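You operate a simulated robot arm through the tools that you are given. There is no shell and no other tool. Be economical: measure what you need, move in short steps, check, and stop when the job is done.

The job below is to be done with a simulated two-armed robot. You get a single attempt, and the scene is never put back.

Task
Pick up the tin that says "talc" from the top of the fitter's bench with one hand, pass it to the other hand and put it on the shelf under the fitter's bench. Set down upright: tin.

It is judged by the outcome, as a careful person would: the job done as asked, and still so three seconds after it is handed in. It fails if anything else is knocked over, pushed out of place, dropped, spilled or broken.

Robot
Two 7-joint arms with two-finger parallel grippers on one trunk, on a base that drives. Base frame: it is fixed to the floor where the robot stands at the start and does not move with it; the origin is under the middle of the robot, x ahead of it, y to its left, z up. Lengths are in m, angles in rad, forces in N, time in s.
The left shoulder is at the start at [0.07, 0.177, 1.045], the right one opposite. With the tool pointing down near the work surface each hand reaches from about 0.28 to 0.74 m from the robot's upright axis, wherever it stands, measured 20 degrees to its own side. Places, roughly: shelf under the fitter's bench [0.6, 0.2, 0.2]. Payload 3.43 kg a hand.
Tool frame (each hand has its own): the origin (TCP) lies between the finger pads and is the grasp point; the fingertips stand 0.03 m ahead of it; z points along the fingers, y is the line along which they close. Largest opening 0.094 m; finger width 0.028, thickness 0.01; the body of the gripper, 0.05 by 0.096 m, starts 0.055 m behind the TCP.
Orientation is told as [roll, pitch, yaw] about the base's x, y, z axes, in that order, counted from this pose: with the fingers straight down and closing along the base's y, the tool's x points along the base's -x, its y along +y and its z along -z.

Tools
- The arms move only by the tool jog_arm. It takes "left_steps", "right_steps" or both (then of equal length, played together; a hand with none holds still); each is a list of rows, each an object (a shift or turn left out is 0, a gripper value left out holds the last) with "grip": the opening, from 0 (shut) to 1 (fully open); "delta_pos": the shift along the tool's x, y, z in units of 40 mm (1.0 is 40 mm), a list of three; "delta_rot": the turn, a rotation vector about the tool's x, y, z in units of 8 degrees (1.0 is 8 degrees), a list of three. In form: [{"grip": grip, "delta_pos": [tx, ty, tz], "delta_rot": [wx, wy, wz]}, ...]. A call has 1 to 20 rows; each row shifts and turns the commanded pose from where the row before left it, along the tool's axes as they then stand. A call with a number of a shift or a turn outside -1 to 1 is refused whole. Rows are played at 5 a second. More than 0.05 m and 0.15 rad between two rows, or a gripper value outside its range, and nothing of the call is played. Where a pose cannot be reached the arm comes as near as it can. A force on the tool above 40 N (or 10 N above the force at the start of the call, whichever is more), or a blocked arm, ends the call early, and 0.2 s more pass. Each finger travels about 0.153 m/s and halts on what it meets, pressing with about 43 N; the grip force reading is that of the motor and also rises with nothing between the fingers. The clock runs only during rows and for 0.2 s after the last one: add rows that do not move to give the fingers time. It gives the time, the measured TCP pose, the force on the tool (base axes), the opening and the grip force at its end, in the units of the frame above (readings bear some noise), with the torque about the TCP (base axes, N m) and any sound that the robot's microphone picked up.
- Cameras (640 x 400 px; columns grow to the right, rows downward): "scene" is now at [0.1306, 0.0031, 1.3503]; the picture's right is [0.04, -1.00, 0.00], its down [-0.70, -0.03, -0.71] and it looks along [0.71, 0.03, -0.70] (base axes); focal length 214 px, centre (320, 200). "left" rides on the left gripper at [0.076, -0.014, -0.102] in its tool frame; the picture's right is [0.18, 0.98, 0.00], its down [-0.75, 0.14, -0.64] and it looks along [-0.63, 0.12, 0.77] (tool axes); focal length 243 px, centre (320, 200). "right" rides on the right gripper at [0.076, 0.014, -0.103] in its tool frame; the picture's right is [-0.18, 0.98, 0.00], its down [-0.75, -0.14, -0.64] and it looks along [-0.63, -0.12, 0.77] (tool axes); focal length 243 px, centre (320, 200). There is no depth. A picture from a camera that has moved, and an enlarged one, comes with that camera's place and axes in the base frame and with its lens.
- grab_frame(camera): a new picture of that camera. No time passes.
- slide_trunk(by): slides the trunk up (or, below 0, down) by that many m; the arms and the scene camera ride with it, the base frame stays. It gives what a move gives, with no picture.
- drive_base(legs): drives the robot by 1 to 6 legs, each [ahead, turn to the left] in m and rad, along the robot's own axes; the way and the turn of a leg run together, so that a leg with both is an arc; at most 1.5 m and 3.142 rad a leg. The arms and the cameras ride along, it lands a little off, and it stops where it bumps. It gives what a move gives.
- aim_head(pan, tilt): turns the head with the scene camera to pan (to the left, within 1.501 rad either way) and tilt (down, from -0.506 to 1.204), counted from straight ahead of the robot. It gives what a move gives.
- close_up(camera, box): a new picture of the part [left, top, right, bottom] of that camera's present view, enlarged. No time passes.
- sign_off(): hands the job in; it is judged then, once.

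Go step by step. Nothing tells you exact positions but the pictures and the camera data: compare them with the known pose of the tool, close in by small moves and look again before you grip or let go. The budget is 120 turns and 92 pictures, counting those below and the enlarged ones. Unless the task says otherwise, let go and move clear before handing in, and close with one line.

The tools are called after "Emit:" as a command line: name --argument value ..., lists and objects as JSON in quotes. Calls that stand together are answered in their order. jog_arm: Moves the arms, as the interface text tells. Its arguments: {"type":"object","properties":{"left_steps":{"type":"array","items":{"type":"object","properties":{"grip":{"type":"number"},"delta_pos":{"type":"array","items":{"type":"number"}},"delta_rot":{"type":"array","items":{"type":"number"}}}}},"right_steps":{"type":"array","items":{"type":"object","properties":{"grip":{"type":"number"},"delta_pos":{"type":"array","items":{"type":"number"}},"delta_rot":{"type":"array","items":{"type":"number"}}}}}},"required":[]} The other tools are called the same way: slide_trunk (by) slides the trunk up or down; drive_base (legs) drives the base; aim_head (pan, tilt) turns the head that bears the scene camera; grab_frame (camera) takes a picture; close_up (camera, box) takes an enlarged picture of a part of a camera's view; sign_off () hands the job in.

At the start:

```text
time_s: 0.0
left_tcp_pos: [0.4798, 0.2616, 1.1716]
left_tool_rot: [-0.001, 0.0, -0.001]
left_force: [0.4, 0.8, 0.7]
left_wrist_torque: [0.01, -0.02, -0.01]
left_grip_width: 0.094
left_grasp_force: 0.0
right_tcp_pos: [0.5154, -0.2006, 1.1662]
right_tool_rot: [0.0, -0.002, -0.001]
right_force: [-0.1, -0.3, -0.4]
right_wrist_torque: [0.0, 0.0, 0.01]
right_grip_width: 0.0939
right_grasp_force: 0.0
trunk travel left (down, up): [-0.625, 0.215]
robot x, y, heading: [-0.0022, -0.0009, -0.001]
head pan, tilt: [0.04, 0.778]
```

scene: 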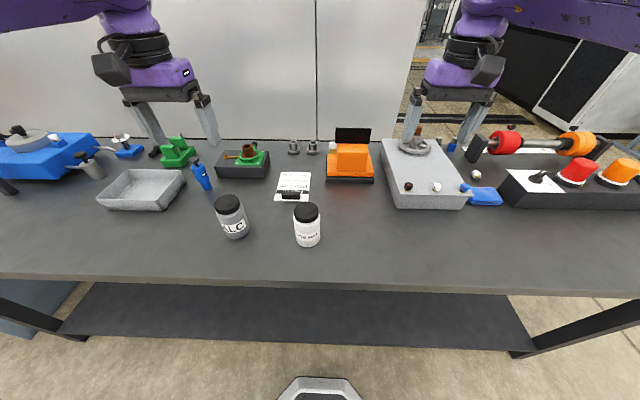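
right: 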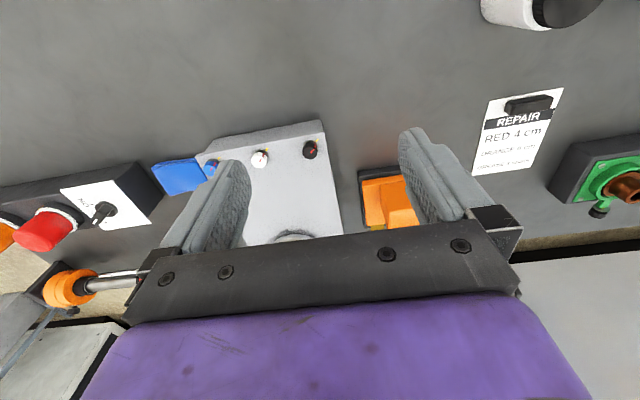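
left: 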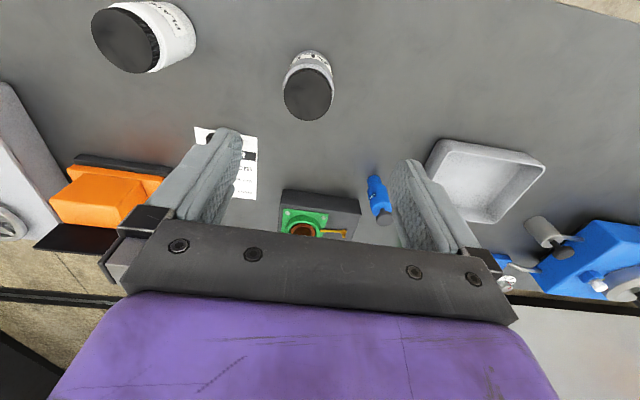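

The tin marked "…LC" stands about [0.50, 0.26], with a similar white tin beside it. I'll read both labels closely and look at the shelf.

Emit:
close_up --camera "scene" --box '[190, 160, 350, 260]'

Emit:
close_up --camera "left" --box '[80, 0, 400, 200]'

Emit:
aim_head --pan 0.0 --tilt 1.15

Emit:
grab_frame --camera "scene"

```text
4.00 times, centred on (270, 210) of scene
camera zoom: at [0.1306, 0.0031, 1.3503], right [0.04, -1.0, 0.0], down [-0.7, -0.03, -0.71], along [0.71, 0.03, -0.7], focal length 858 px, centre (520, 160)
```

zoom: 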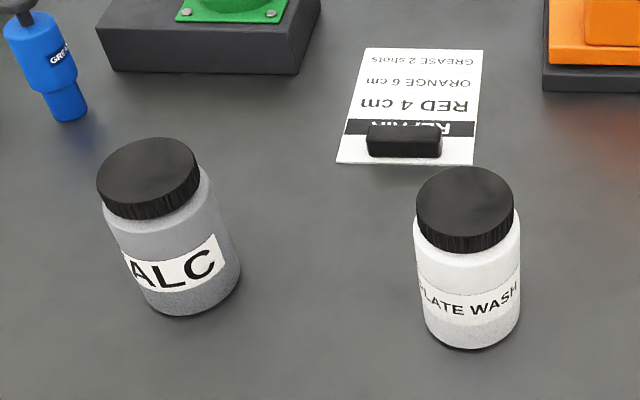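

```text
2.00 times, centred on (240, 100) of left
camera zoom: at [0.4026, 0.2473, 1.2744], right [-0.18, 0.98, 0.0], down [0.75, 0.14, 0.64], along [0.63, 0.12, -0.77], focal length 485 px, centre (480, 400)
```

zoom: 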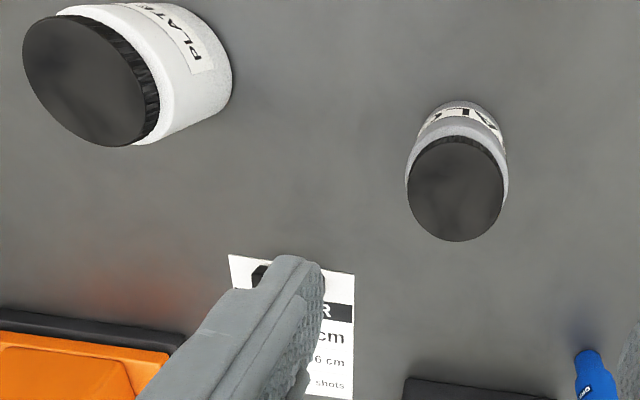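

```text
time_s: 0.8
left_tcp_pos: [0.479, 0.2612, 1.1714]
left_tool_rot: [0.001, 0.0, 0.0]
left_force: [-0.3, 0.1, 0.2]
left_wrist_torque: [0.0, -0.02, 0.03]
left_grip_width: 0.0941
left_grasp_force: 0.0
right_tcp_pos: [0.5154, -0.2011, 1.167]
right_tool_rot: [0.0, -0.001, -0.001]
right_force: [0.4, 0.2, 0.0]
right_wrist_torque: [0.02, 0.02, 0.04]
right_grip_width: 0.0939
right_grasp_force: 0.1
trunk travel left (down, up): [-0.625, 0.215]
robot x, y, heading: [0.0011, -0.0014, -0.001]
head pan, tilt: [0.0, 1.15]
```

```text
86 pictures are left
camera scene: at [0.1086, -0.0002, 1.3237], right [0.0, -1.0, 0.0], down [-0.91, 0.0, -0.41], along [0.41, 0.0, -0.91], focal length 214 px, centre (320, 200)
```

scene: 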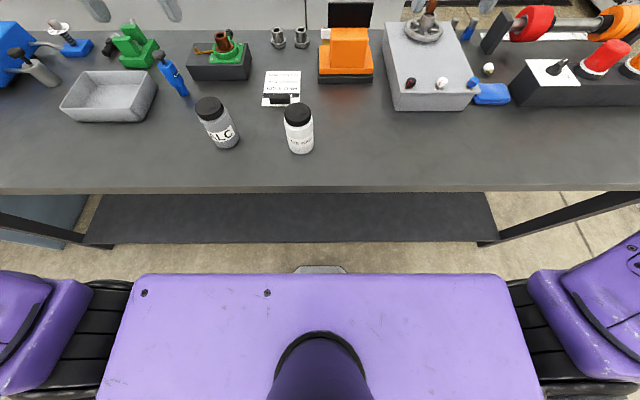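

The grey tin "TALC" has its lid centre near [0.491, 0.249, 0.975], about 0.115 m tall and 0.07 m wide. The left hand is almost above it, so I align and descend to just above the lid, then look.

Emit:
jog_arm --left_steps '[{"grip": 1, "delta_pos": [-0.3, -0.33, 0]}, {"delta_pos": [0, 0, 0.9]}, {"delta_pos": [0, 0, 0.9]}, {"delta_pos": [0, 0, 0.9]}, {"delta_pos": [0, 0, 0.8]}, {}]'

Emit:
grab_frame --camera "left"

Emit:
grab_frame --camera "scene"

```text
time_s: 2.2
left_tcp_pos: [0.492, 0.2474, 1.0314]
left_tool_rot: [0.0, 0.002, -0.001]
left_force: [-0.2, 0.5, -0.1]
left_wrist_torque: [0.03, 0.02, 0.0]
left_grip_width: 0.0941
left_grasp_force: 0.1
right_tcp_pos: [0.5164, -0.2012, 1.166]
right_tool_rot: [0.0, -0.002, -0.001]
right_force: [0.7, -0.3, -0.6]
right_wrist_torque: [-0.02, 0.02, -0.03]
right_grip_width: 0.0941
right_grasp_force: 0.0
trunk travel left (down, up): [-0.625, 0.215]
robot x, y, heading: [-0.0017, -0.0061, -0.004]
head pan, tilt: [0.0, 1.15]
```

```text
85 pictures are left
camera left: at [0.4142, 0.2328, 1.134], right [-0.18, 0.98, 0.0], down [0.75, 0.14, 0.64], along [0.63, 0.12, -0.77], focal length 243 px, centre (320, 200)
```

left: 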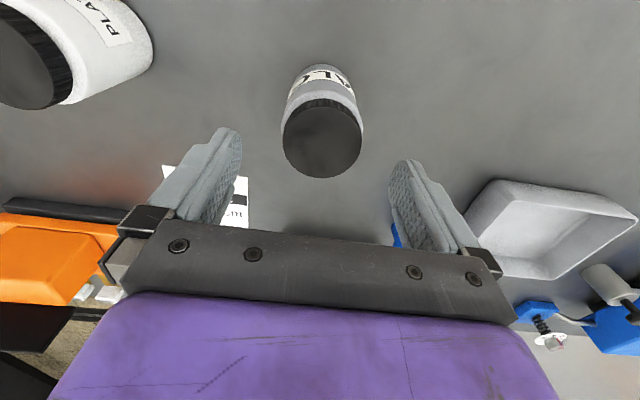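

```text
84 pictures are left
camera scene: at [0.1083, -0.0004, 1.3237], right [0.0, -1.0, 0.0], down [-0.91, 0.0, -0.41], along [0.41, 0.0, -0.91], focal length 214 px, centre (320, 200)
```

scene: 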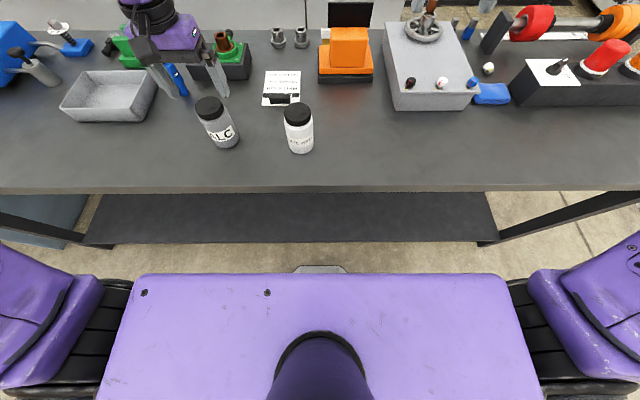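

The lid is confirmed at about [0.490, 0.248, 0.976]. I descend so the fingers straddle it.

Emit:
jog_arm --left_steps '[{"delta_pos": [0.04, 0.03, 0.5]}, {"delta_pos": [0, 0, 0.6]}, {"delta_pos": [0, 0, 0.6]}, {"delta_pos": [0, 0, 0.55]}, {}]'

Emit:
grab_frame --camera "left"

Emit:
close_up --camera "scene" --box '[130, 60, 290, 160]'

```text
time_s: 3.5
left_tcp_pos: [0.4903, 0.25, 0.9423]
left_tool_rot: [-0.001, 0.001, 0.0]
left_force: [-0.4, 0.3, 1.0]
left_wrist_torque: [0.01, 0.03, 0.0]
left_grip_width: 0.0942
left_grasp_force: 0.1
right_tcp_pos: [0.5149, -0.2008, 1.1669]
right_tool_rot: [0.0, -0.002, -0.002]
right_force: [-1.1, 0.6, -1.1]
right_wrist_torque: [-0.02, -0.03, -0.03]
right_grip_width: 0.094
right_grasp_force: 0.1
trunk travel left (down, up): [-0.625, 0.215]
robot x, y, heading: [0.0009, -0.0017, 0.009]
head pan, tilt: [0.0, 1.15]
```

```text
83 pictures are left
camera left: at [0.4125, 0.2354, 1.045], right [-0.18, 0.98, 0.0], down [0.75, 0.14, 0.64], along [0.63, 0.12, -0.77], focal length 243 px, centre (320, 200)
```

left: 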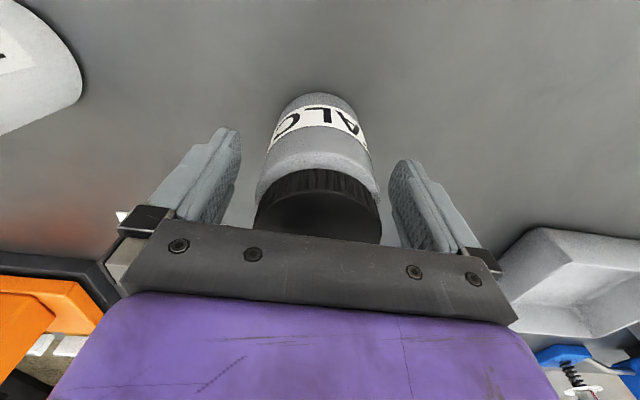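

```text
4.00 times, centred on (210, 110) of scene
camera zoom: at [0.1082, -0.0003, 1.3237], right [0.0, -1.0, 0.0], down [-0.91, 0.0, -0.41], along [0.41, 0.0, -0.91], focal length 858 px, centre (760, 560)
```

zoom: 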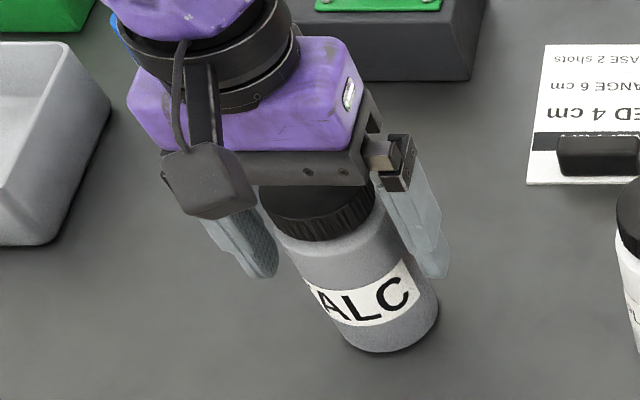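

The tin is centred between the fingers. I close the grip, giving the fingers time, then lift a little.

Emit:
jog_arm --left_steps '[{"grip": 0.5}, {"grip": 0.5}, {"grip": 0.5}, {"grip": 0.5}]'

Emit:
grab_frame --camera "left"

```text
time_s: 4.5
left_tcp_pos: [0.4901, 0.2509, 0.9426]
left_tool_rot: [-0.001, 0.001, 0.001]
left_force: [-0.2, 1.1, 0.0]
left_wrist_torque: [-0.01, -0.01, -0.01]
left_grip_width: 0.0687
left_grasp_force: 42.5
right_tcp_pos: [0.5149, -0.2015, 1.1677]
right_tool_rot: [0.0, -0.002, -0.003]
right_force: [0.2, 0.5, -0.4]
right_wrist_torque: [0.01, -0.02, 0.01]
right_grip_width: 0.0938
right_grasp_force: 0.0
trunk travel left (down, up): [-0.625, 0.215]
robot x, y, heading: [-0.0004, -0.0038, 0.003]
head pan, tilt: [0.0, 1.15]
```

```text
81 pictures are left
camera left: at [0.4128, 0.2356, 1.045], right [-0.18, 0.98, 0.0], down [0.75, 0.14, 0.64], along [0.63, 0.12, -0.77], focal length 243 px, centre (320, 200)
```

left: 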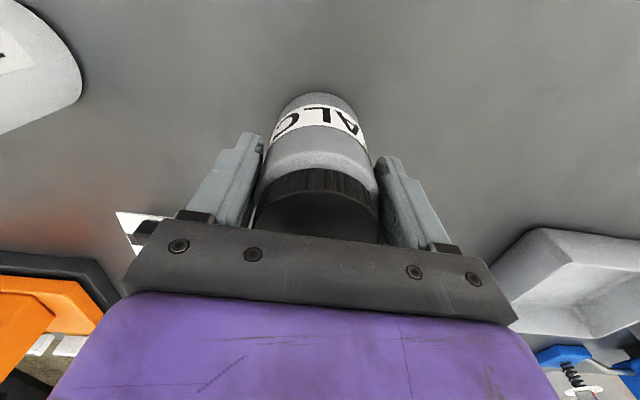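

The grip holds at 0.0687 m, the body's diameter. I lift straight up.

Emit:
jog_arm --left_steps '[{"delta_pos": [0, 0, -0.3]}, {"delta_pos": [0, 0, -0.7]}, {"delta_pos": [0, 0, -0.9]}, {"delta_pos": [0, 0, -0.9]}, {"delta_pos": [0, 0, -0.9]}, {"delta_pos": [0, 0, -0.8]}, {}]'

Emit:
grab_frame --camera "left"

Emit:
grab_frame --camera "scene"

```text
time_s: 6.0
left_tcp_pos: [0.4916, 0.2496, 1.1229]
left_tool_rot: [0.0, -0.001, 0.0]
left_force: [0.2, 0.4, -0.2]
left_wrist_torque: [0.02, 0.0, -0.01]
left_grip_width: 0.0469
left_grasp_force: 0.1
right_tcp_pos: [0.5158, -0.2011, 1.1663]
right_tool_rot: [-0.001, -0.002, -0.001]
right_force: [0.1, 0.0, 0.3]
right_wrist_torque: [-0.03, 0.01, 0.01]
right_grip_width: 0.0942
right_grasp_force: 0.1
trunk travel left (down, up): [-0.625, 0.215]
robot x, y, heading: [-0.0016, 0.0008, -0.001]
head pan, tilt: [0.0, 1.15]
```

```text
80 pictures are left
camera left: at [0.4142, 0.235, 1.2245], right [-0.18, 0.98, 0.0], down [0.75, 0.14, 0.64], along [0.63, 0.12, -0.77], focal length 243 px, centre (320, 200)
```

left: 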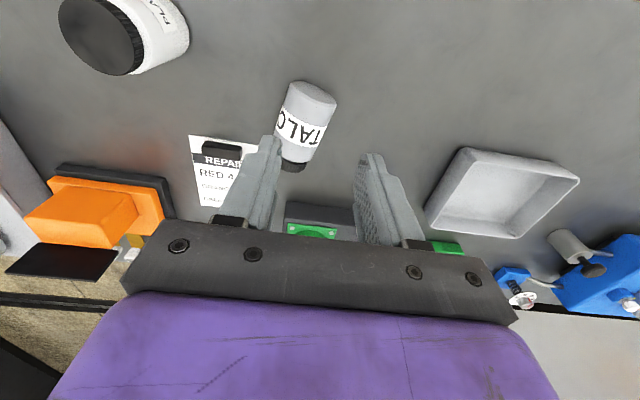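

```text
79 pictures are left
camera scene: at [0.1087, 0.0, 1.3236], right [0.0, -1.0, 0.0], down [-0.91, 0.0, -0.41], along [0.41, 0.0, -0.91], focal length 214 px, centre (320, 200)
```

scene: 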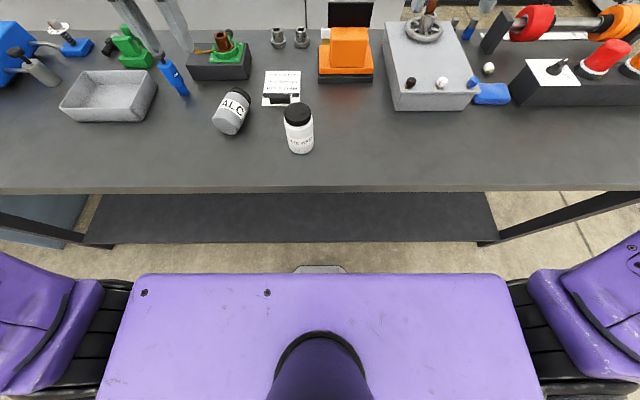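

The tin slipped out of the grip during the lift and looks toppled on the bench. Nothing else seems moved. I'll let it settle and look closely.

Emit:
jog_arm --left_steps '[{"grip": 1}, {}, {}, {}, {}]'

Emit:
close_up --camera "scene" --box '[170, 50, 330, 150]'

Emit:
close_up --camera "left" --box '[200, 50, 440, 200]'

```text
time_s: 7.2
left_tcp_pos: [0.4913, 0.2493, 1.1213]
left_tool_rot: [0.001, 0.0, -0.001]
left_force: [-0.7, -0.5, -0.2]
left_wrist_torque: [-0.01, 0.02, -0.03]
left_grip_width: 0.094
left_grasp_force: 0.0
right_tcp_pos: [0.515, -0.2005, 1.1678]
right_tool_rot: [0.001, -0.001, -0.002]
right_force: [-0.7, 1.1, 0.5]
right_wrist_torque: [0.02, 0.02, -0.01]
right_grip_width: 0.0941
right_grasp_force: 0.1
trunk travel left (down, up): [-0.625, 0.215]
robot x, y, heading: [0.0028, 0.002, -0.0]
head pan, tilt: [0.0, 1.15]
```

```text
4.00 times, centred on (250, 100) of scene
camera zoom: at [0.1085, -0.0002, 1.3237], right [0.0, -1.0, 0.0], down [-0.91, 0.0, -0.41], along [0.41, 0.0, -0.91], focal length 858 px, centre (600, 600)
```

zoom: 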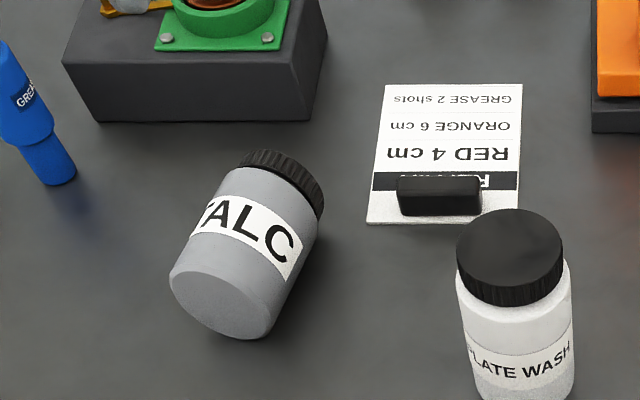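

```text
2.67 times, centred on (320, 125) of left
camera zoom: at [0.414, 0.235, 1.2243], right [-0.18, 0.98, 0.0], down [0.75, 0.14, 0.64], along [0.63, 0.12, -0.77], focal length 647 px, centre (320, 400)
```

zoom: 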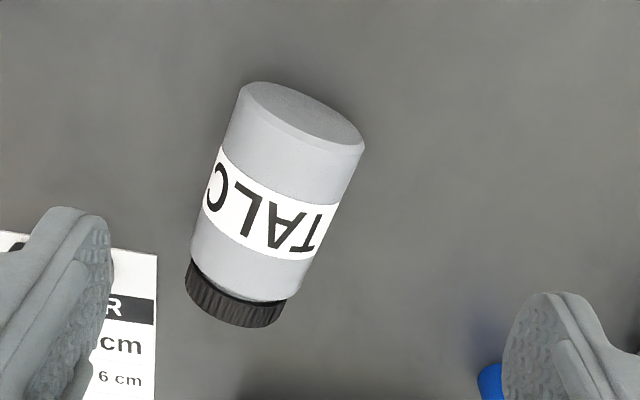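

The tin lies stably with its axis along about −12° heading, its base near [0.512, 0.246] and its lid near [0.62, 0.222]. A grip across the lying body near its base, followed by a 90° pitch, will bring it upright with fingers forward, so I hover there and check.

Emit:
jog_arm --left_steps '[{"delta_pos": [-0.62, -0.12, 0.5]}, {"delta_pos": [-0.62, -0.12, 0.6]}, {"delta_pos": [0, 0, 0.8]}, {"delta_pos": [0, 0, 0.8], "delta_rot": [0, 0, 0.77]}, {"delta_rot": [0, 0, 0.77]}, {}]'

Emit:
grab_frame --camera "left"

Emit:
close_up --camera "scene" --box '[170, 40, 330, 140]'

```text
time_s: 8.7
left_tcp_pos: [0.5396, 0.2406, 1.0139]
left_tool_rot: [0.001, 0.0, -0.216]
left_force: [0.5, 0.5, 0.8]
left_wrist_torque: [0.0, 0.01, -0.03]
left_grip_width: 0.0942
left_grasp_force: 0.0
right_tcp_pos: [0.5148, -0.2001, 1.166]
right_tool_rot: [0.0, 0.0, -0.003]
right_force: [0.1, 0.1, -0.6]
right_wrist_torque: [-0.03, 0.0, 0.03]
right_grip_width: 0.0941
right_grasp_force: 0.0
trunk travel left (down, up): [-0.625, 0.215]
robot x, y, heading: [0.002, -0.0008, 0.002]
head pan, tilt: [0.0, 1.15]
```

```text
76 pictures are left
camera left: at [0.4615, 0.2421, 1.1165], right [0.03, 1.0, 0.0], down [0.77, -0.02, 0.64], along [0.64, -0.02, -0.77], focal length 243 px, centre (320, 200)
```

left: 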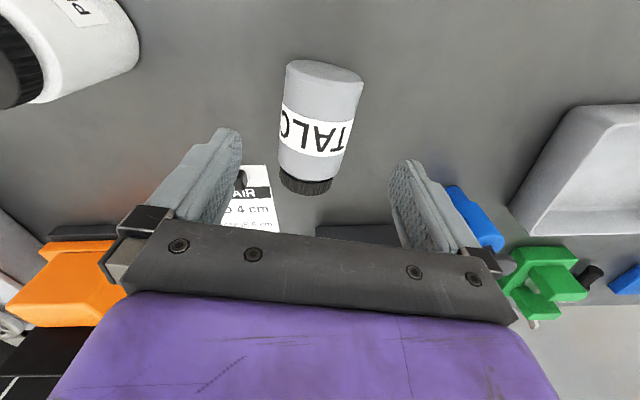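

```text
4.00 times, centred on (250, 90) of scene
camera zoom: at [0.1085, -0.0003, 1.3237], right [0.0, -1.0, 0.0], down [-0.91, 0.0, -0.41], along [0.41, 0.0, -0.91], focal length 858 px, centre (600, 640)
```

zoom: 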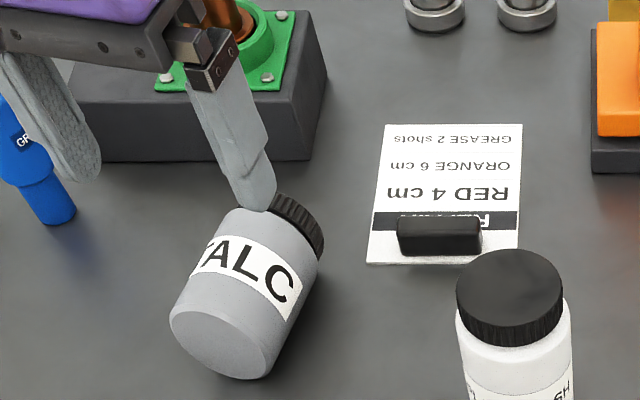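

The estimate holds: base [0.508, 0.2435], lid [0.626, 0.221]. I shift 3 mm right and descend to just at the tin's top for a check.

Emit:
jog_arm --left_steps '[{"delta_pos": [0, -0.08, 0.4]}, {"delta_pos": [0, 0, 0.5]}, {"delta_pos": [0, 0, 0.4]}, {}]'

Emit:
grab_frame --camera "left"

Emit:
close_up --camera "scene" --box '[170, 40, 330, 140]'

```text
time_s: 9.7
left_tcp_pos: [0.5382, 0.2379, 0.9625]
left_tool_rot: [0.0, 0.0, -0.215]
left_force: [-0.7, 0.1, 0.5]
left_wrist_torque: [-0.01, -0.02, -0.01]
left_grip_width: 0.0939
left_grasp_force: 0.1
right_tcp_pos: [0.514, -0.202, 1.1666]
right_tool_rot: [0.001, -0.002, -0.002]
right_force: [-0.1, -1.0, -0.1]
right_wrist_torque: [0.01, 0.01, -0.05]
right_grip_width: 0.0939
right_grasp_force: 0.0
trunk travel left (down, up): [-0.625, 0.215]
robot x, y, heading: [-0.0027, -0.0004, -0.001]
head pan, tilt: [0.0, 1.15]
```

```text
74 pictures are left
camera left: at [0.4607, 0.2395, 1.0651], right [0.03, 1.0, 0.0], down [0.77, -0.02, 0.64], along [0.64, -0.02, -0.77], focal length 243 px, centre (320, 200)
```

left: 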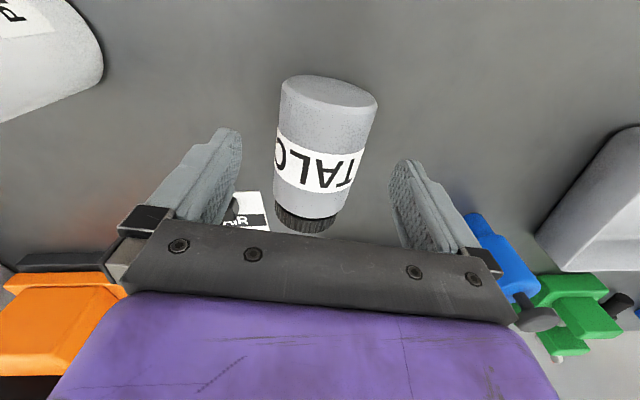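

```text
4.00 times, centred on (250, 90) of scene
camera zoom: at [0.1083, -0.0003, 1.3237], right [0.0, -1.0, 0.0], down [-0.91, 0.0, -0.41], along [0.41, 0.0, -0.91], focal length 858 px, centre (600, 640)
```

zoom: 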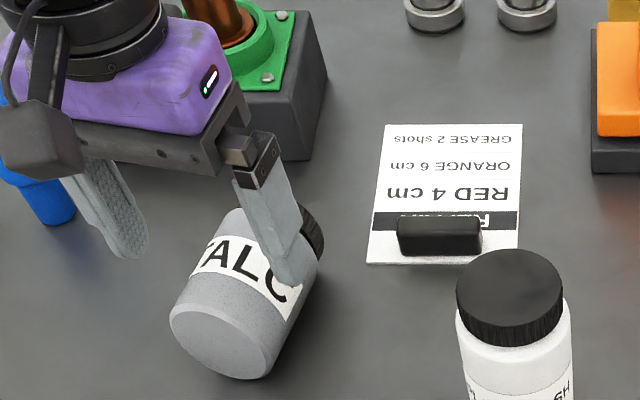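

The alignment is good and both fingers clear the body. I descend to mid-body height and close fully.

Emit:
jog_arm --left_steps '[{"delta_pos": [0, -0.02, 0.5]}, {"delta_pos": [0, 0, 0.5]}, {"delta_pos": [0, 0, 0.35]}, {"delta_pos": [0, 0, 0.2]}, {}]'

Emit:
grab_frame --camera "left"

```text
time_s: 10.8
left_tcp_pos: [0.5389, 0.2348, 0.9003]
left_tool_rot: [0.001, 0.001, -0.215]
left_force: [1.1, -0.2, 0.1]
left_wrist_torque: [0.01, -0.01, 0.01]
left_grip_width: 0.094
left_grasp_force: 0.0
right_tcp_pos: [0.5154, -0.2011, 1.1666]
right_tool_rot: [-0.001, -0.002, -0.003]
right_force: [0.7, 0.2, 0.6]
right_wrist_torque: [0.0, -0.02, 0.0]
right_grip_width: 0.0938
right_grasp_force: 0.0
trunk travel left (down, up): [-0.625, 0.215]
robot x, y, heading: [-0.0016, -0.0015, -0.001]
head pan, tilt: [0.0, 1.15]
```

```text
72 pictures are left
camera left: at [0.4605, 0.2373, 1.0028], right [0.03, 1.0, 0.0], down [0.77, -0.02, 0.64], along [0.64, -0.02, -0.77], focal length 243 px, centre (320, 200)
```

left: 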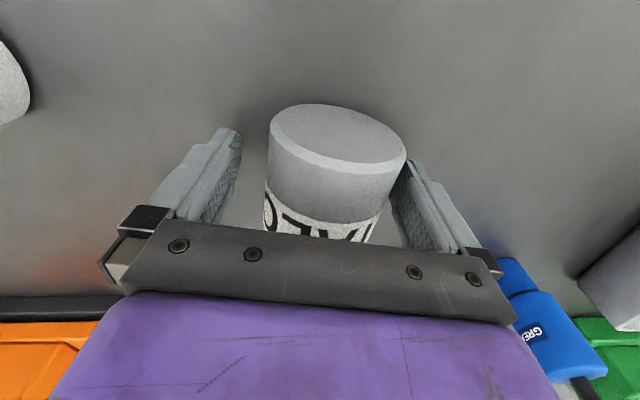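

The tin sits slightly toward the left finger, so I shift about 4 mm that way and then close.

Emit:
jog_arm --left_steps '[{"delta_pos": [0, 0.1, 0]}, {"grip": 0.6}, {"grip": 0.3}, {"grip": 0}, {}, {}, {}]'

Emit:
grab_frame --camera "left"

```text
time_s: 12.4
left_tcp_pos: [0.5394, 0.239, 0.8998]
left_tool_rot: [-0.002, -0.001, -0.216]
left_force: [-0.4, 0.7, -0.6]
left_wrist_torque: [-0.02, 0.09, 0.03]
left_grip_width: 0.0686
left_grasp_force: 43.4
right_tcp_pos: [0.5154, -0.2005, 1.1666]
right_tool_rot: [0.001, -0.002, -0.002]
right_force: [-0.9, 0.1, -0.1]
right_wrist_torque: [-0.01, -0.02, 0.0]
right_grip_width: 0.0943
right_grasp_force: 0.0
trunk travel left (down, up): [-0.625, 0.215]
robot x, y, heading: [-0.0025, -0.004, 0.005]
head pan, tilt: [0.0, 1.15]
```

```text
71 pictures are left
camera left: at [0.4617, 0.2416, 1.0023], right [0.03, 1.0, 0.0], down [0.77, -0.02, 0.64], along [0.64, -0.02, -0.77], focal length 243 px, centre (320, 200)
```

left: 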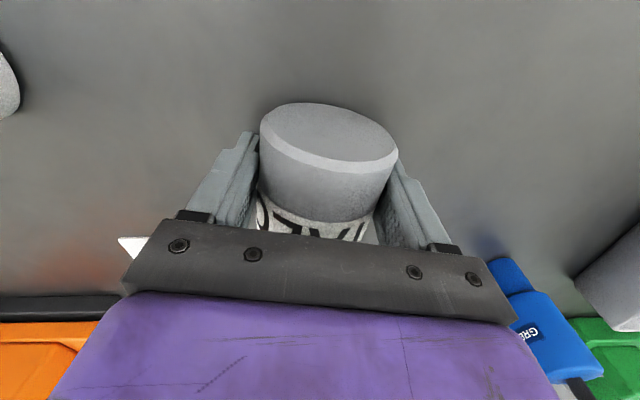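

The body is held across its diameter at 0.0686 m with 43 N. I lift slowly by 2 cm and read the force to be sure it holds.

Emit:
jog_arm --left_steps '[{"delta_pos": [0, 0, -0.15]}, {"delta_pos": [0, 0, -0.15]}, {"delta_pos": [0, 0, -0.2]}, {}, {}]'

Emit:
grab_frame --camera "left"

Emit:
close_up --camera "scene" --box '[170, 40, 330, 140]'

```text
time_s: 13.7
left_tcp_pos: [0.5399, 0.2405, 0.9204]
left_tool_rot: [-0.001, -0.001, -0.214]
left_force: [-1.1, 0.7, -1.0]
left_wrist_torque: [-0.01, 0.05, 0.04]
left_grip_width: 0.0684
left_grasp_force: 42.8
right_tcp_pos: [0.5154, -0.2001, 1.1664]
right_tool_rot: [0.0, -0.002, -0.001]
right_force: [0.0, 0.1, 0.1]
right_wrist_torque: [0.02, 0.02, -0.02]
right_grip_width: 0.094
right_grasp_force: 0.0
trunk travel left (down, up): [-0.625, 0.215]
robot x, y, heading: [-0.0002, 0.0005, -0.0]
head pan, tilt: [0.0, 1.15]
```

```text
70 pictures are left
camera left: at [0.4616, 0.242, 1.0234], right [0.03, 1.0, 0.0], down [0.77, -0.02, 0.64], along [0.64, -0.02, -0.77], focal length 243 px, centre (320, 200)
```

left: 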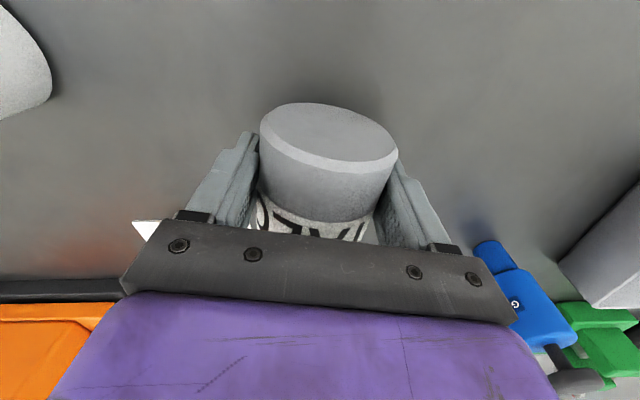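

```text
4.00 times, centred on (250, 90) of scene
camera zoom: at [0.1088, -0.0001, 1.3236], right [0.0, -1.0, 0.0], down [-0.91, 0.0, -0.41], along [0.41, 0.0, -0.91], focal length 858 px, centre (600, 640)
```

zoom: 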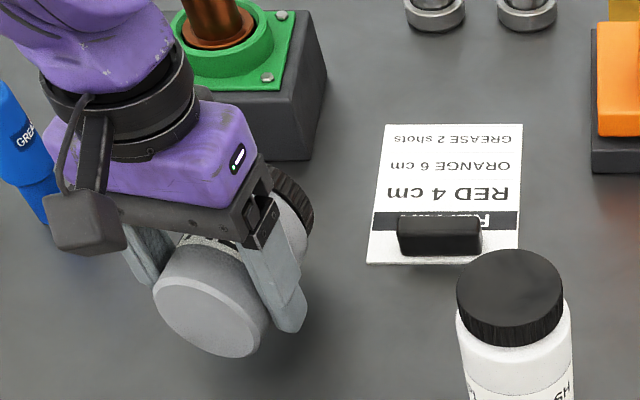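

The tin is held firmly and lifts with the hand. I lift it well clear of the bench.

Emit:
jog_arm --left_steps '[{"delta_pos": [0, 0, -0.4]}, {"delta_pos": [0, 0, -0.7]}, {"delta_pos": [0, 0, -0.8]}, {"delta_pos": [0, 0, -0.8]}, {"delta_pos": [0, 0, -0.8]}, {"delta_pos": [0, 0, -0.8]}, {"delta_pos": [0, 0, -0.8]}, {"delta_pos": [0.4, 0, -0.4]}, {}]'

Emit:
grab_frame --camera "left"

```text
time_s: 15.7
left_tcp_pos: [0.5249, 0.2423, 1.1393]
left_tool_rot: [-0.001, 0.002, -0.214]
left_force: [0.1, 0.1, -2.6]
left_wrist_torque: [0.02, 0.05, 0.0]
left_grip_width: 0.0689
left_grasp_force: 42.8
right_tcp_pos: [0.5148, -0.1998, 1.1657]
right_tool_rot: [-0.002, 0.0, 0.0]
right_force: [0.0, -0.1, 0.1]
right_wrist_torque: [0.04, 0.02, 0.0]
right_grip_width: 0.0943
right_grasp_force: 0.2
trunk travel left (down, up): [-0.625, 0.215]
robot x, y, heading: [-0.0003, 0.0016, -0.001]
head pan, tilt: [0.0, 1.15]
```

```text
68 pictures are left
camera left: at [0.4462, 0.245, 1.2418], right [0.03, 1.0, 0.0], down [0.77, -0.02, 0.64], along [0.64, -0.02, -0.77], focal length 243 px, centre (320, 200)
```

left: 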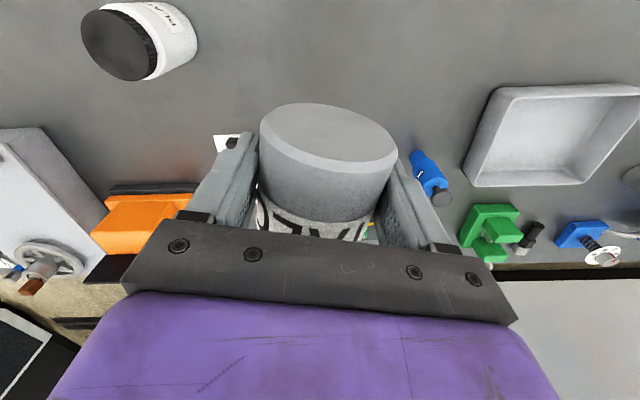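

The tin is secure, about 0.2 kg. Now I pitch the hand in two halves so that the fingers point forward and the tin comes upright.

Emit:
jog_arm --left_steps '[{"delta_rot": [0, -0.8, 0]}, {"delta_rot": [0, -0.9, 0]}, {"delta_rot": [0, -0.9, 0]}, {"delta_rot": [0, -0.9, 0]}, {"delta_rot": [0, -0.9, 0]}, {"delta_rot": [0, -0.9, 0]}, {}]'

Emit:
aim_head --pan 0.2 --tilt 0.7

Emit:
grab_frame --camera "scene"

```text
time_s: 17.2
left_tcp_pos: [0.5235, 0.2428, 1.1394]
left_tool_rot: [-0.001, -0.743, -0.214]
left_force: [-0.2, 0.2, -1.5]
left_wrist_torque: [0.04, 0.07, -0.01]
left_grip_width: 0.0686
left_grasp_force: 43.8
right_tcp_pos: [0.5158, -0.2024, 1.1653]
right_tool_rot: [-0.001, -0.002, -0.001]
right_force: [0.3, -0.1, 0.7]
right_wrist_torque: [0.0, -0.01, -0.02]
right_grip_width: 0.0938
right_grasp_force: 0.0
trunk travel left (down, up): [-0.625, 0.215]
robot x, y, heading: [-0.0032, -0.0002, -0.005]
head pan, tilt: [0.0, 1.15]
```

```text
time_s: 18.1
left_tcp_pos: [0.5245, 0.2437, 1.1391]
left_tool_rot: [0.0, -0.74, -0.215]
left_force: [0.2, -1.1, -2.8]
left_wrist_torque: [0.06, 0.01, 0.01]
left_grip_width: 0.0687
left_grasp_force: 42.9
right_tcp_pos: [0.5158, -0.2005, 1.167]
right_tool_rot: [-0.001, -0.002, -0.001]
right_force: [-0.1, 0.2, 0.2]
right_wrist_torque: [0.0, 0.05, 0.0]
right_grip_width: 0.0938
right_grasp_force: 0.1
trunk travel left (down, up): [-0.625, 0.215]
robot x, y, heading: [-0.0008, 0.0011, 0.001]
head pan, tilt: [0.201, 0.7]
```

```text
67 pictures are left
camera scene: at [0.1324, 0.017, 1.3567], right [0.2, -0.98, 0.0], down [-0.63, -0.13, -0.76], along [0.75, 0.15, -0.65], focal length 214 px, centre (320, 200)
```

scene: 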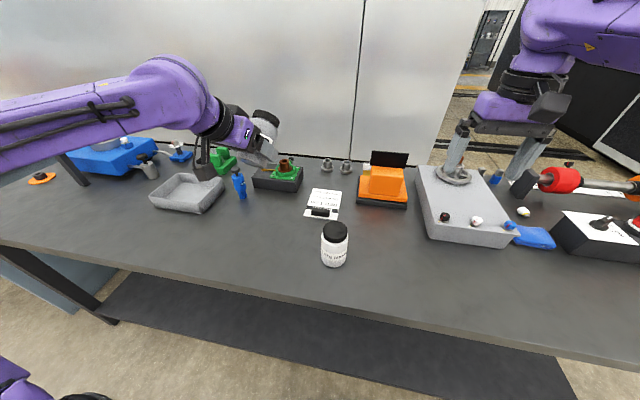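

The pitch goes as planned. I finish it.

Emit:
jog_arm --left_steps '[{"delta_rot": [0, -0.85, 0]}, {"delta_rot": [0, -0.85, 0]}, {"delta_rot": [0, -0.85, 0]}, {"delta_rot": [0, -0.85, 0]}, {"delta_rot": [0, -0.85, 0]}, {"delta_rot": [0, -0.85, 0]}, {"delta_rot": [0, -0.83, 0]}, {}]'

Emit:
grab_frame --camera "scene"

Emit:
grab_frame --camera "left"

Emit:
grab_frame --camera "right"

```text
time_s: 19.9
left_tcp_pos: [0.5246, 0.2422, 1.1405]
left_tool_rot: [-0.355, -1.568, 0.14]
left_force: [0.8, 0.2, -2.2]
left_wrist_torque: [0.0, 0.02, 0.06]
left_grip_width: 0.0687
left_grasp_force: 42.7
right_tcp_pos: [0.5156, -0.2023, 1.1667]
right_tool_rot: [0.001, -0.001, -0.003]
right_force: [-0.4, 0.6, 0.9]
right_wrist_torque: [0.0, -0.01, 0.02]
right_grip_width: 0.0941
right_grasp_force: 0.1
trunk travel left (down, up): [-0.625, 0.215]
robot x, y, heading: [-0.0003, 0.0014, 0.002]
head pan, tilt: [0.201, 0.7]
```

```text
66 pictures are left
camera scene: at [0.1323, 0.0167, 1.3568], right [0.2, -0.98, 0.0], down [-0.63, -0.13, -0.76], along [0.75, 0.15, -0.64], focal length 214 px, centre (320, 200)
```

scene: 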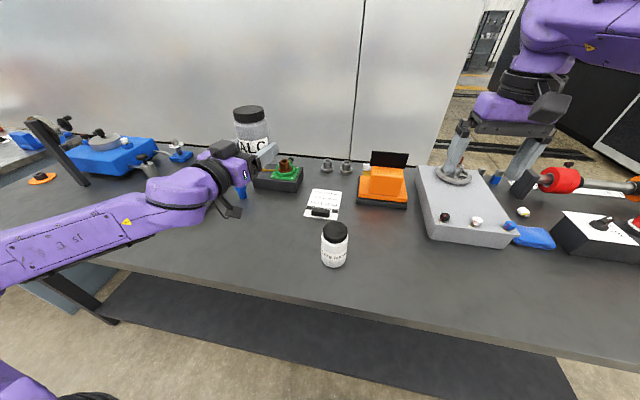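

```text
65 pictures are left
camera left: at [0.4202, 0.2513, 1.0638], right [0.21, 0.96, -0.18], down [-0.6, 0.28, 0.75], along [0.78, -0.05, 0.63], focal length 243 px, centre (320, 200)
```

left: 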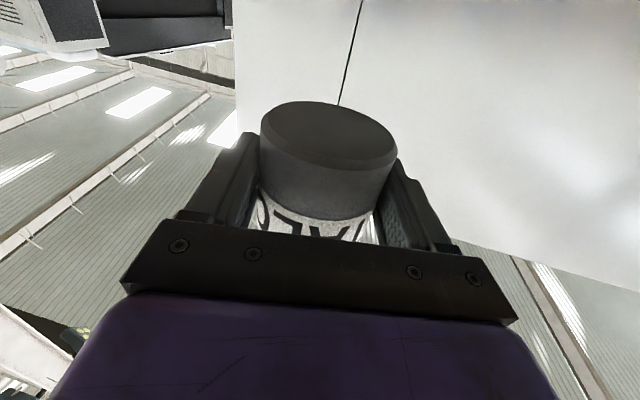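

```text
64 pictures are left
camera right: at [0.4391, -0.1865, 1.2694], right [0.19, 0.98, 0.0], down [0.75, -0.14, 0.64], along [0.63, -0.12, -0.77], focal length 243 px, centre (320, 200)
```

right: 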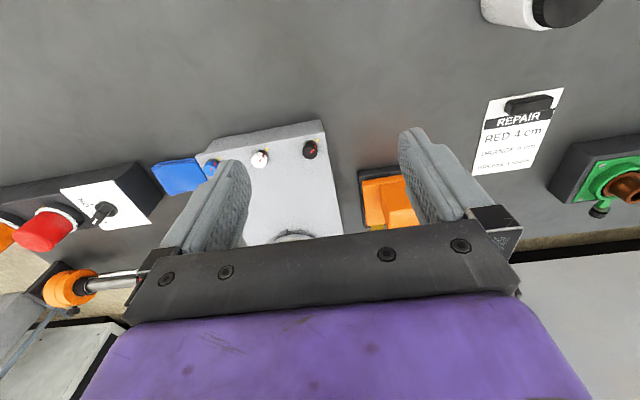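

The tin now stands upright in the left hand, lid up, gripped near its base. I back the robot away from the bench before the hand-over so that nothing lies beneath.

Emit:
drive_base --legs '[[-0.45, 0]]'

Emit:
grab_frame --camera "scene"

```text
time_s: 22.7
left_tcp_pos: [0.0706, 0.2425, 1.139]
left_tool_rot: [-0.058, -1.567, -0.162]
left_force: [0.1, 0.6, -1.5]
left_wrist_torque: [0.02, 0.01, 0.01]
left_grip_width: 0.0687
left_grasp_force: 42.2
right_tcp_pos: [0.0591, -0.2021, 1.1667]
right_tool_rot: [-0.001, 0.0, -0.005]
right_force: [-1.4, -0.3, -0.7]
right_wrist_torque: [0.0, 0.01, 0.0]
right_grip_width: 0.0939
right_grasp_force: 0.2
trunk travel left (down, up): [-0.625, 0.215]
robot x, y, heading: [-0.4566, 0.0007, -0.009]
head pan, tilt: [0.201, 0.7]
```

```text
63 pictures are left
camera scene: at [-0.3234, 0.0174, 1.3567], right [0.19, -0.98, 0.0], down [-0.63, -0.13, -0.76], along [0.75, 0.15, -0.64], focal length 214 px, centre (320, 200)
```

scene: 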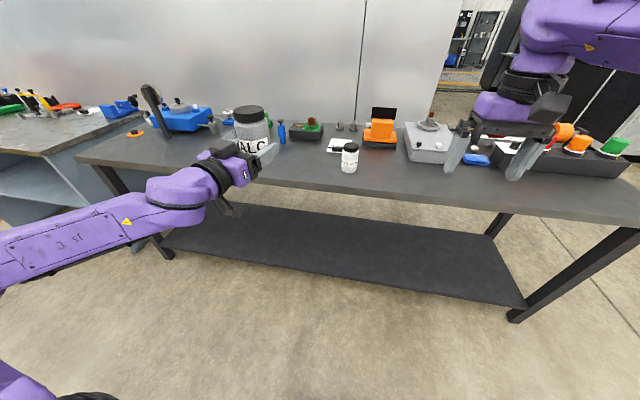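

There is clear space in front of the bench and the shelf is empty. I bring the tin to the centre with the left hand pointing forward-right, and turn the right hand forward-left, tilted down about 26°.

Emit:
jog_arm --left_steps '[{"delta_pos": [0, -0.96, 0.35]}, {"delta_pos": [0, -0.96, 0.35]}, {"delta_pos": [0, -0.96, 0.35]}, {"delta_pos": [0, -0.96, 0.35]}, {"delta_rot": [0.87, 0, 0]}, {"delta_rot": [0.87, 0, 0]}, {"delta_rot": [0.87, 0, 0]}, {"delta_rot": [0.87, 0, 0]}, {}, {}, {}, {}, {}, {}, {}, {}]' --right_steps '[{"delta_rot": [0, 0, -0.89]}, {"delta_rot": [0, 0, -0.89]}, {"delta_rot": [0, 0, -0.89]}, {"delta_rot": [0, 0, -0.89]}, {"delta_rot": [0, 0, -0.89]}, {"delta_rot": [0, 0, -0.89]}, {"delta_rot": [0, 0, -0.89]}, {"delta_rot": [0, -1, 0]}, {"delta_rot": [0, -1, 0]}, {"delta_rot": [0, -1, 0]}, {"delta_rot": [0, -1, 0]}, {"delta_rot": [0, -1, 0]}, {"delta_rot": [0, -1, 0]}, {"delta_rot": [0, -1, 0]}, {"delta_rot": [0, -1, 0]}, {}]'

Emit:
aim_head --pan 0 --tilt 0.6

Emit:
grab_frame --camera "scene"

Emit:
grab_frame --camera "right"

```text
time_s: 26.1
left_tcp_pos: [0.0915, 0.08, 1.1395]
left_tool_rot: [-0.615, -1.567, -0.09]
left_force: [0.3, 0.3, -1.7]
left_wrist_torque: [0.02, 0.01, -0.01]
left_grip_width: 0.0688
left_grasp_force: 42.6
right_tcp_pos: [0.0577, -0.2026, 1.1664]
right_tool_rot: [-0.005, -1.119, 0.869]
right_force: [-0.1, -0.9, -0.3]
right_wrist_torque: [-0.03, 0.0, -0.08]
right_grip_width: 0.0939
right_grasp_force: 0.1
trunk travel left (down, up): [-0.625, 0.215]
robot x, y, heading: [-0.4545, 0.0026, -0.005]
head pan, tilt: [0.201, 0.7]
```

```text
time_s: 26.8
left_tcp_pos: [0.0905, 0.0805, 1.1395]
left_tool_rot: [-0.451, -1.568, -0.251]
left_force: [-0.8, 0.0, -1.0]
left_wrist_torque: [0.03, 0.03, -0.02]
left_grip_width: 0.0686
left_grasp_force: 43.5
right_tcp_pos: [0.058, -0.2023, 1.1654]
right_tool_rot: [-0.001, -1.118, 0.867]
right_force: [0.1, 0.7, -0.3]
right_wrist_torque: [-0.02, -0.04, 0.03]
right_grip_width: 0.0942
right_grasp_force: 0.0
trunk travel left (down, up): [-0.625, 0.215]
robot x, y, heading: [-0.4538, 0.0031, -0.007]
head pan, tilt: [0.0, 0.6]
```

```text
62 pictures are left
camera scene: at [-0.3184, 0.0002, 1.3653], right [0.0, -1.0, 0.0], down [-0.57, 0.0, -0.82], along [0.82, 0.0, -0.57], focal length 214 px, centre (320, 200)
```

scene: 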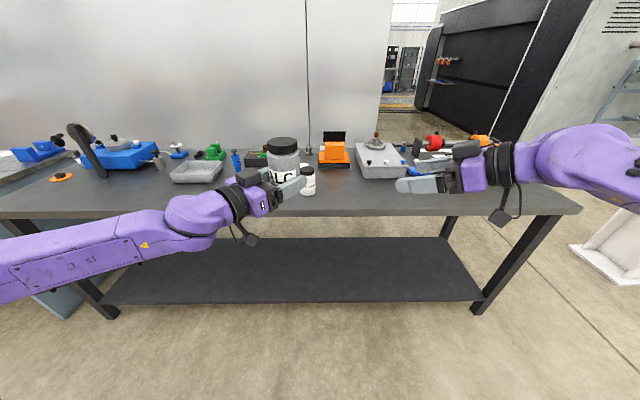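

```text
61 pictures are left
camera right: at [-0.0333, -0.2888, 1.143], right [-0.7, 0.7, 0.16], down [-0.05, -0.28, 0.96], along [0.72, 0.66, 0.23], focal length 243 px, centre (320, 200)
```

right: 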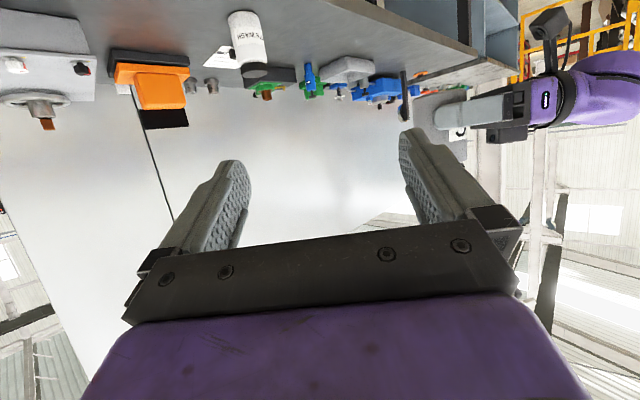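

Both hands have taken their poses. I zoom on the tin to find where the left fingers hold it relative to its base and lid.

Emit:
close_up --camera "scene" --box '[230, 120, 350, 240]'

```text
3.33 times, centred on (290, 180) of scene
camera zoom: at [-0.3184, 0.0002, 1.3653], right [0.0, -1.0, 0.0], down [-0.57, 0.0, -0.82], along [0.82, 0.0, -0.57], focal length 715 px, centre (420, 267)
```

zoom: 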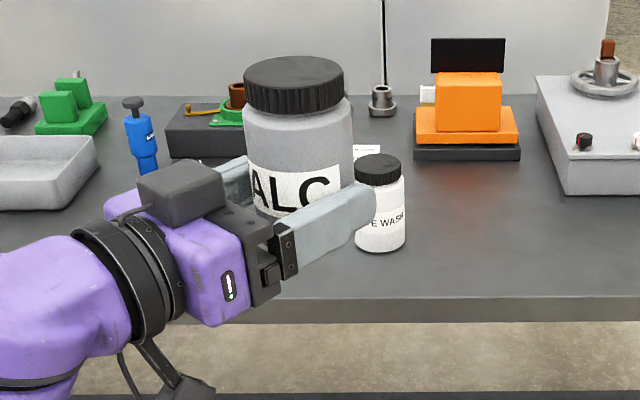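

The lid top is about 0.079 m above the left TCP, so the hold is about 0.036 m above the base and the tin axis is near [0.094, 0.076]. I bring the right hand to a point 0.13 m back along its approach line, opened to 0.085 m.

Emit:
jog_arm --right_steps '[{"grip": 0.9, "delta_pos": [-0.57, 0.764, 0.38]}, {"delta_pos": [-0.57, 0.764, 0.38]}, {"delta_pos": [-0.57, 0.764, 0.38]}, {"delta_pos": [-0.57, 0.764, 0.38]}, {"delta_pos": [-0.57, 0.764, 0.38]}, {}]'

Emit:
grab_frame --camera "right"

Emit:
close_up --camera "scene" --box '[220, 110, 420, 250]'

```text
time_s: 28.2
left_tcp_pos: [0.0916, 0.0792, 1.1396]
left_tool_rot: [-0.238, -1.567, -0.466]
left_force: [-0.4, -1.1, -2.1]
left_wrist_torque: [0.03, 0.01, 0.01]
left_grip_width: 0.0687
left_grasp_force: 43.0
right_tcp_pos: [0.0177, -0.0133, 1.2356]
right_tool_rot: [0.0, -1.118, 0.864]
right_force: [0.4, -0.3, 0.7]
right_wrist_torque: [0.0, -0.03, -0.01]
right_grip_width: 0.0847
right_grasp_force: 0.0
trunk travel left (down, up): [-0.625, 0.215]
robot x, y, heading: [-0.4568, 0.0023, -0.009]
head pan, tilt: [0.0, 0.6]
```

```text
59 pictures are left
camera right: at [-0.0735, -0.1001, 1.2117], right [-0.7, 0.7, 0.17], down [-0.05, -0.28, 0.96], along [0.72, 0.66, 0.23], focal length 243 px, centre (320, 200)
```

right: 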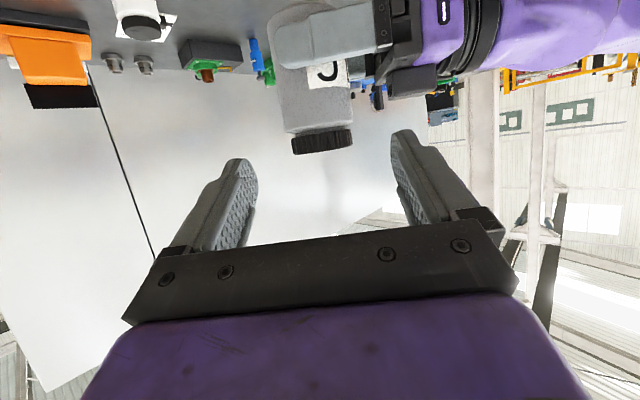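

```text
2.86 times, centred on (320, 180) of scene
camera zoom: at [-0.3181, -0.0009, 1.3653], right [0.0, -1.0, 0.0], down [-0.57, 0.0, -0.82], along [0.82, 0.0, -0.57], focal length 613 px, centre (320, 257)
```

zoom: 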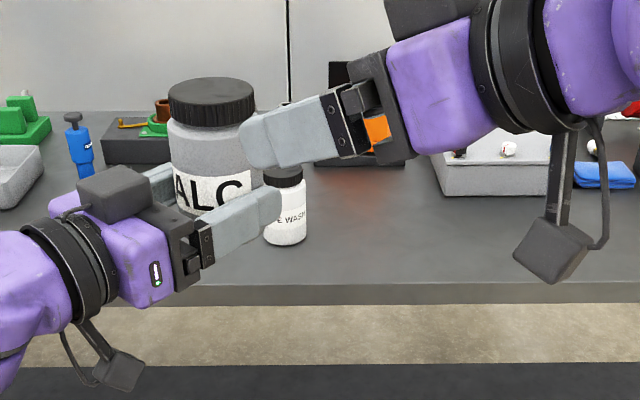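

The lid is centred between the right fingers. I advance halfway and check.

Emit:
jog_arm --right_steps '[{"delta_pos": [0, 0, 0.6]}, {"delta_pos": [0, 0, 0.6]}, {"delta_pos": [0, 0, 0.6]}, {}]'

Emit:
grab_frame --camera "right"

Emit:
close_up --camera "scene" --box '[240, 110, 400, 230]'

```text
time_s: 29.2
left_tcp_pos: [0.0903, 0.0794, 1.1414]
left_tool_rot: [-0.333, -1.567, -0.371]
left_force: [-0.1, 0.0, -1.8]
left_wrist_torque: [-0.01, 0.01, 0.02]
left_grip_width: 0.0686
left_grasp_force: 42.5
right_tcp_pos: [0.0618, 0.0374, 1.2047]
right_tool_rot: [-0.003, -1.119, 0.867]
right_force: [-0.9, 0.6, -0.2]
right_wrist_torque: [0.0, -0.01, -0.02]
right_grip_width: 0.0846
right_grasp_force: 0.0
trunk travel left (down, up): [-0.625, 0.215]
robot x, y, heading: [-0.456, 0.0029, -0.002]
head pan, tilt: [0.0, 0.6]
```

```text
57 pictures are left
camera right: at [-0.0304, -0.0492, 1.1818], right [-0.7, 0.7, 0.16], down [-0.05, -0.28, 0.96], along [0.72, 0.66, 0.23], focal length 243 px, centre (320, 200)
```

right: 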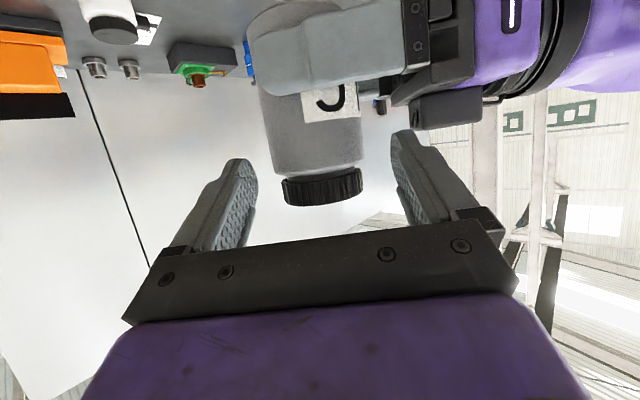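

```text
3.33 times, centred on (320, 170) of scene
camera zoom: at [-0.3188, -0.0002, 1.3654], right [0.0, -1.0, 0.0], down [-0.56, 0.0, -0.83], along [0.83, 0.0, -0.56], focal length 715 px, centre (320, 300)
```

zoom: 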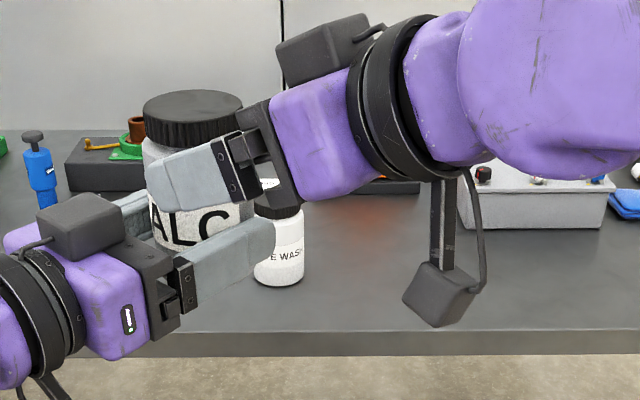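

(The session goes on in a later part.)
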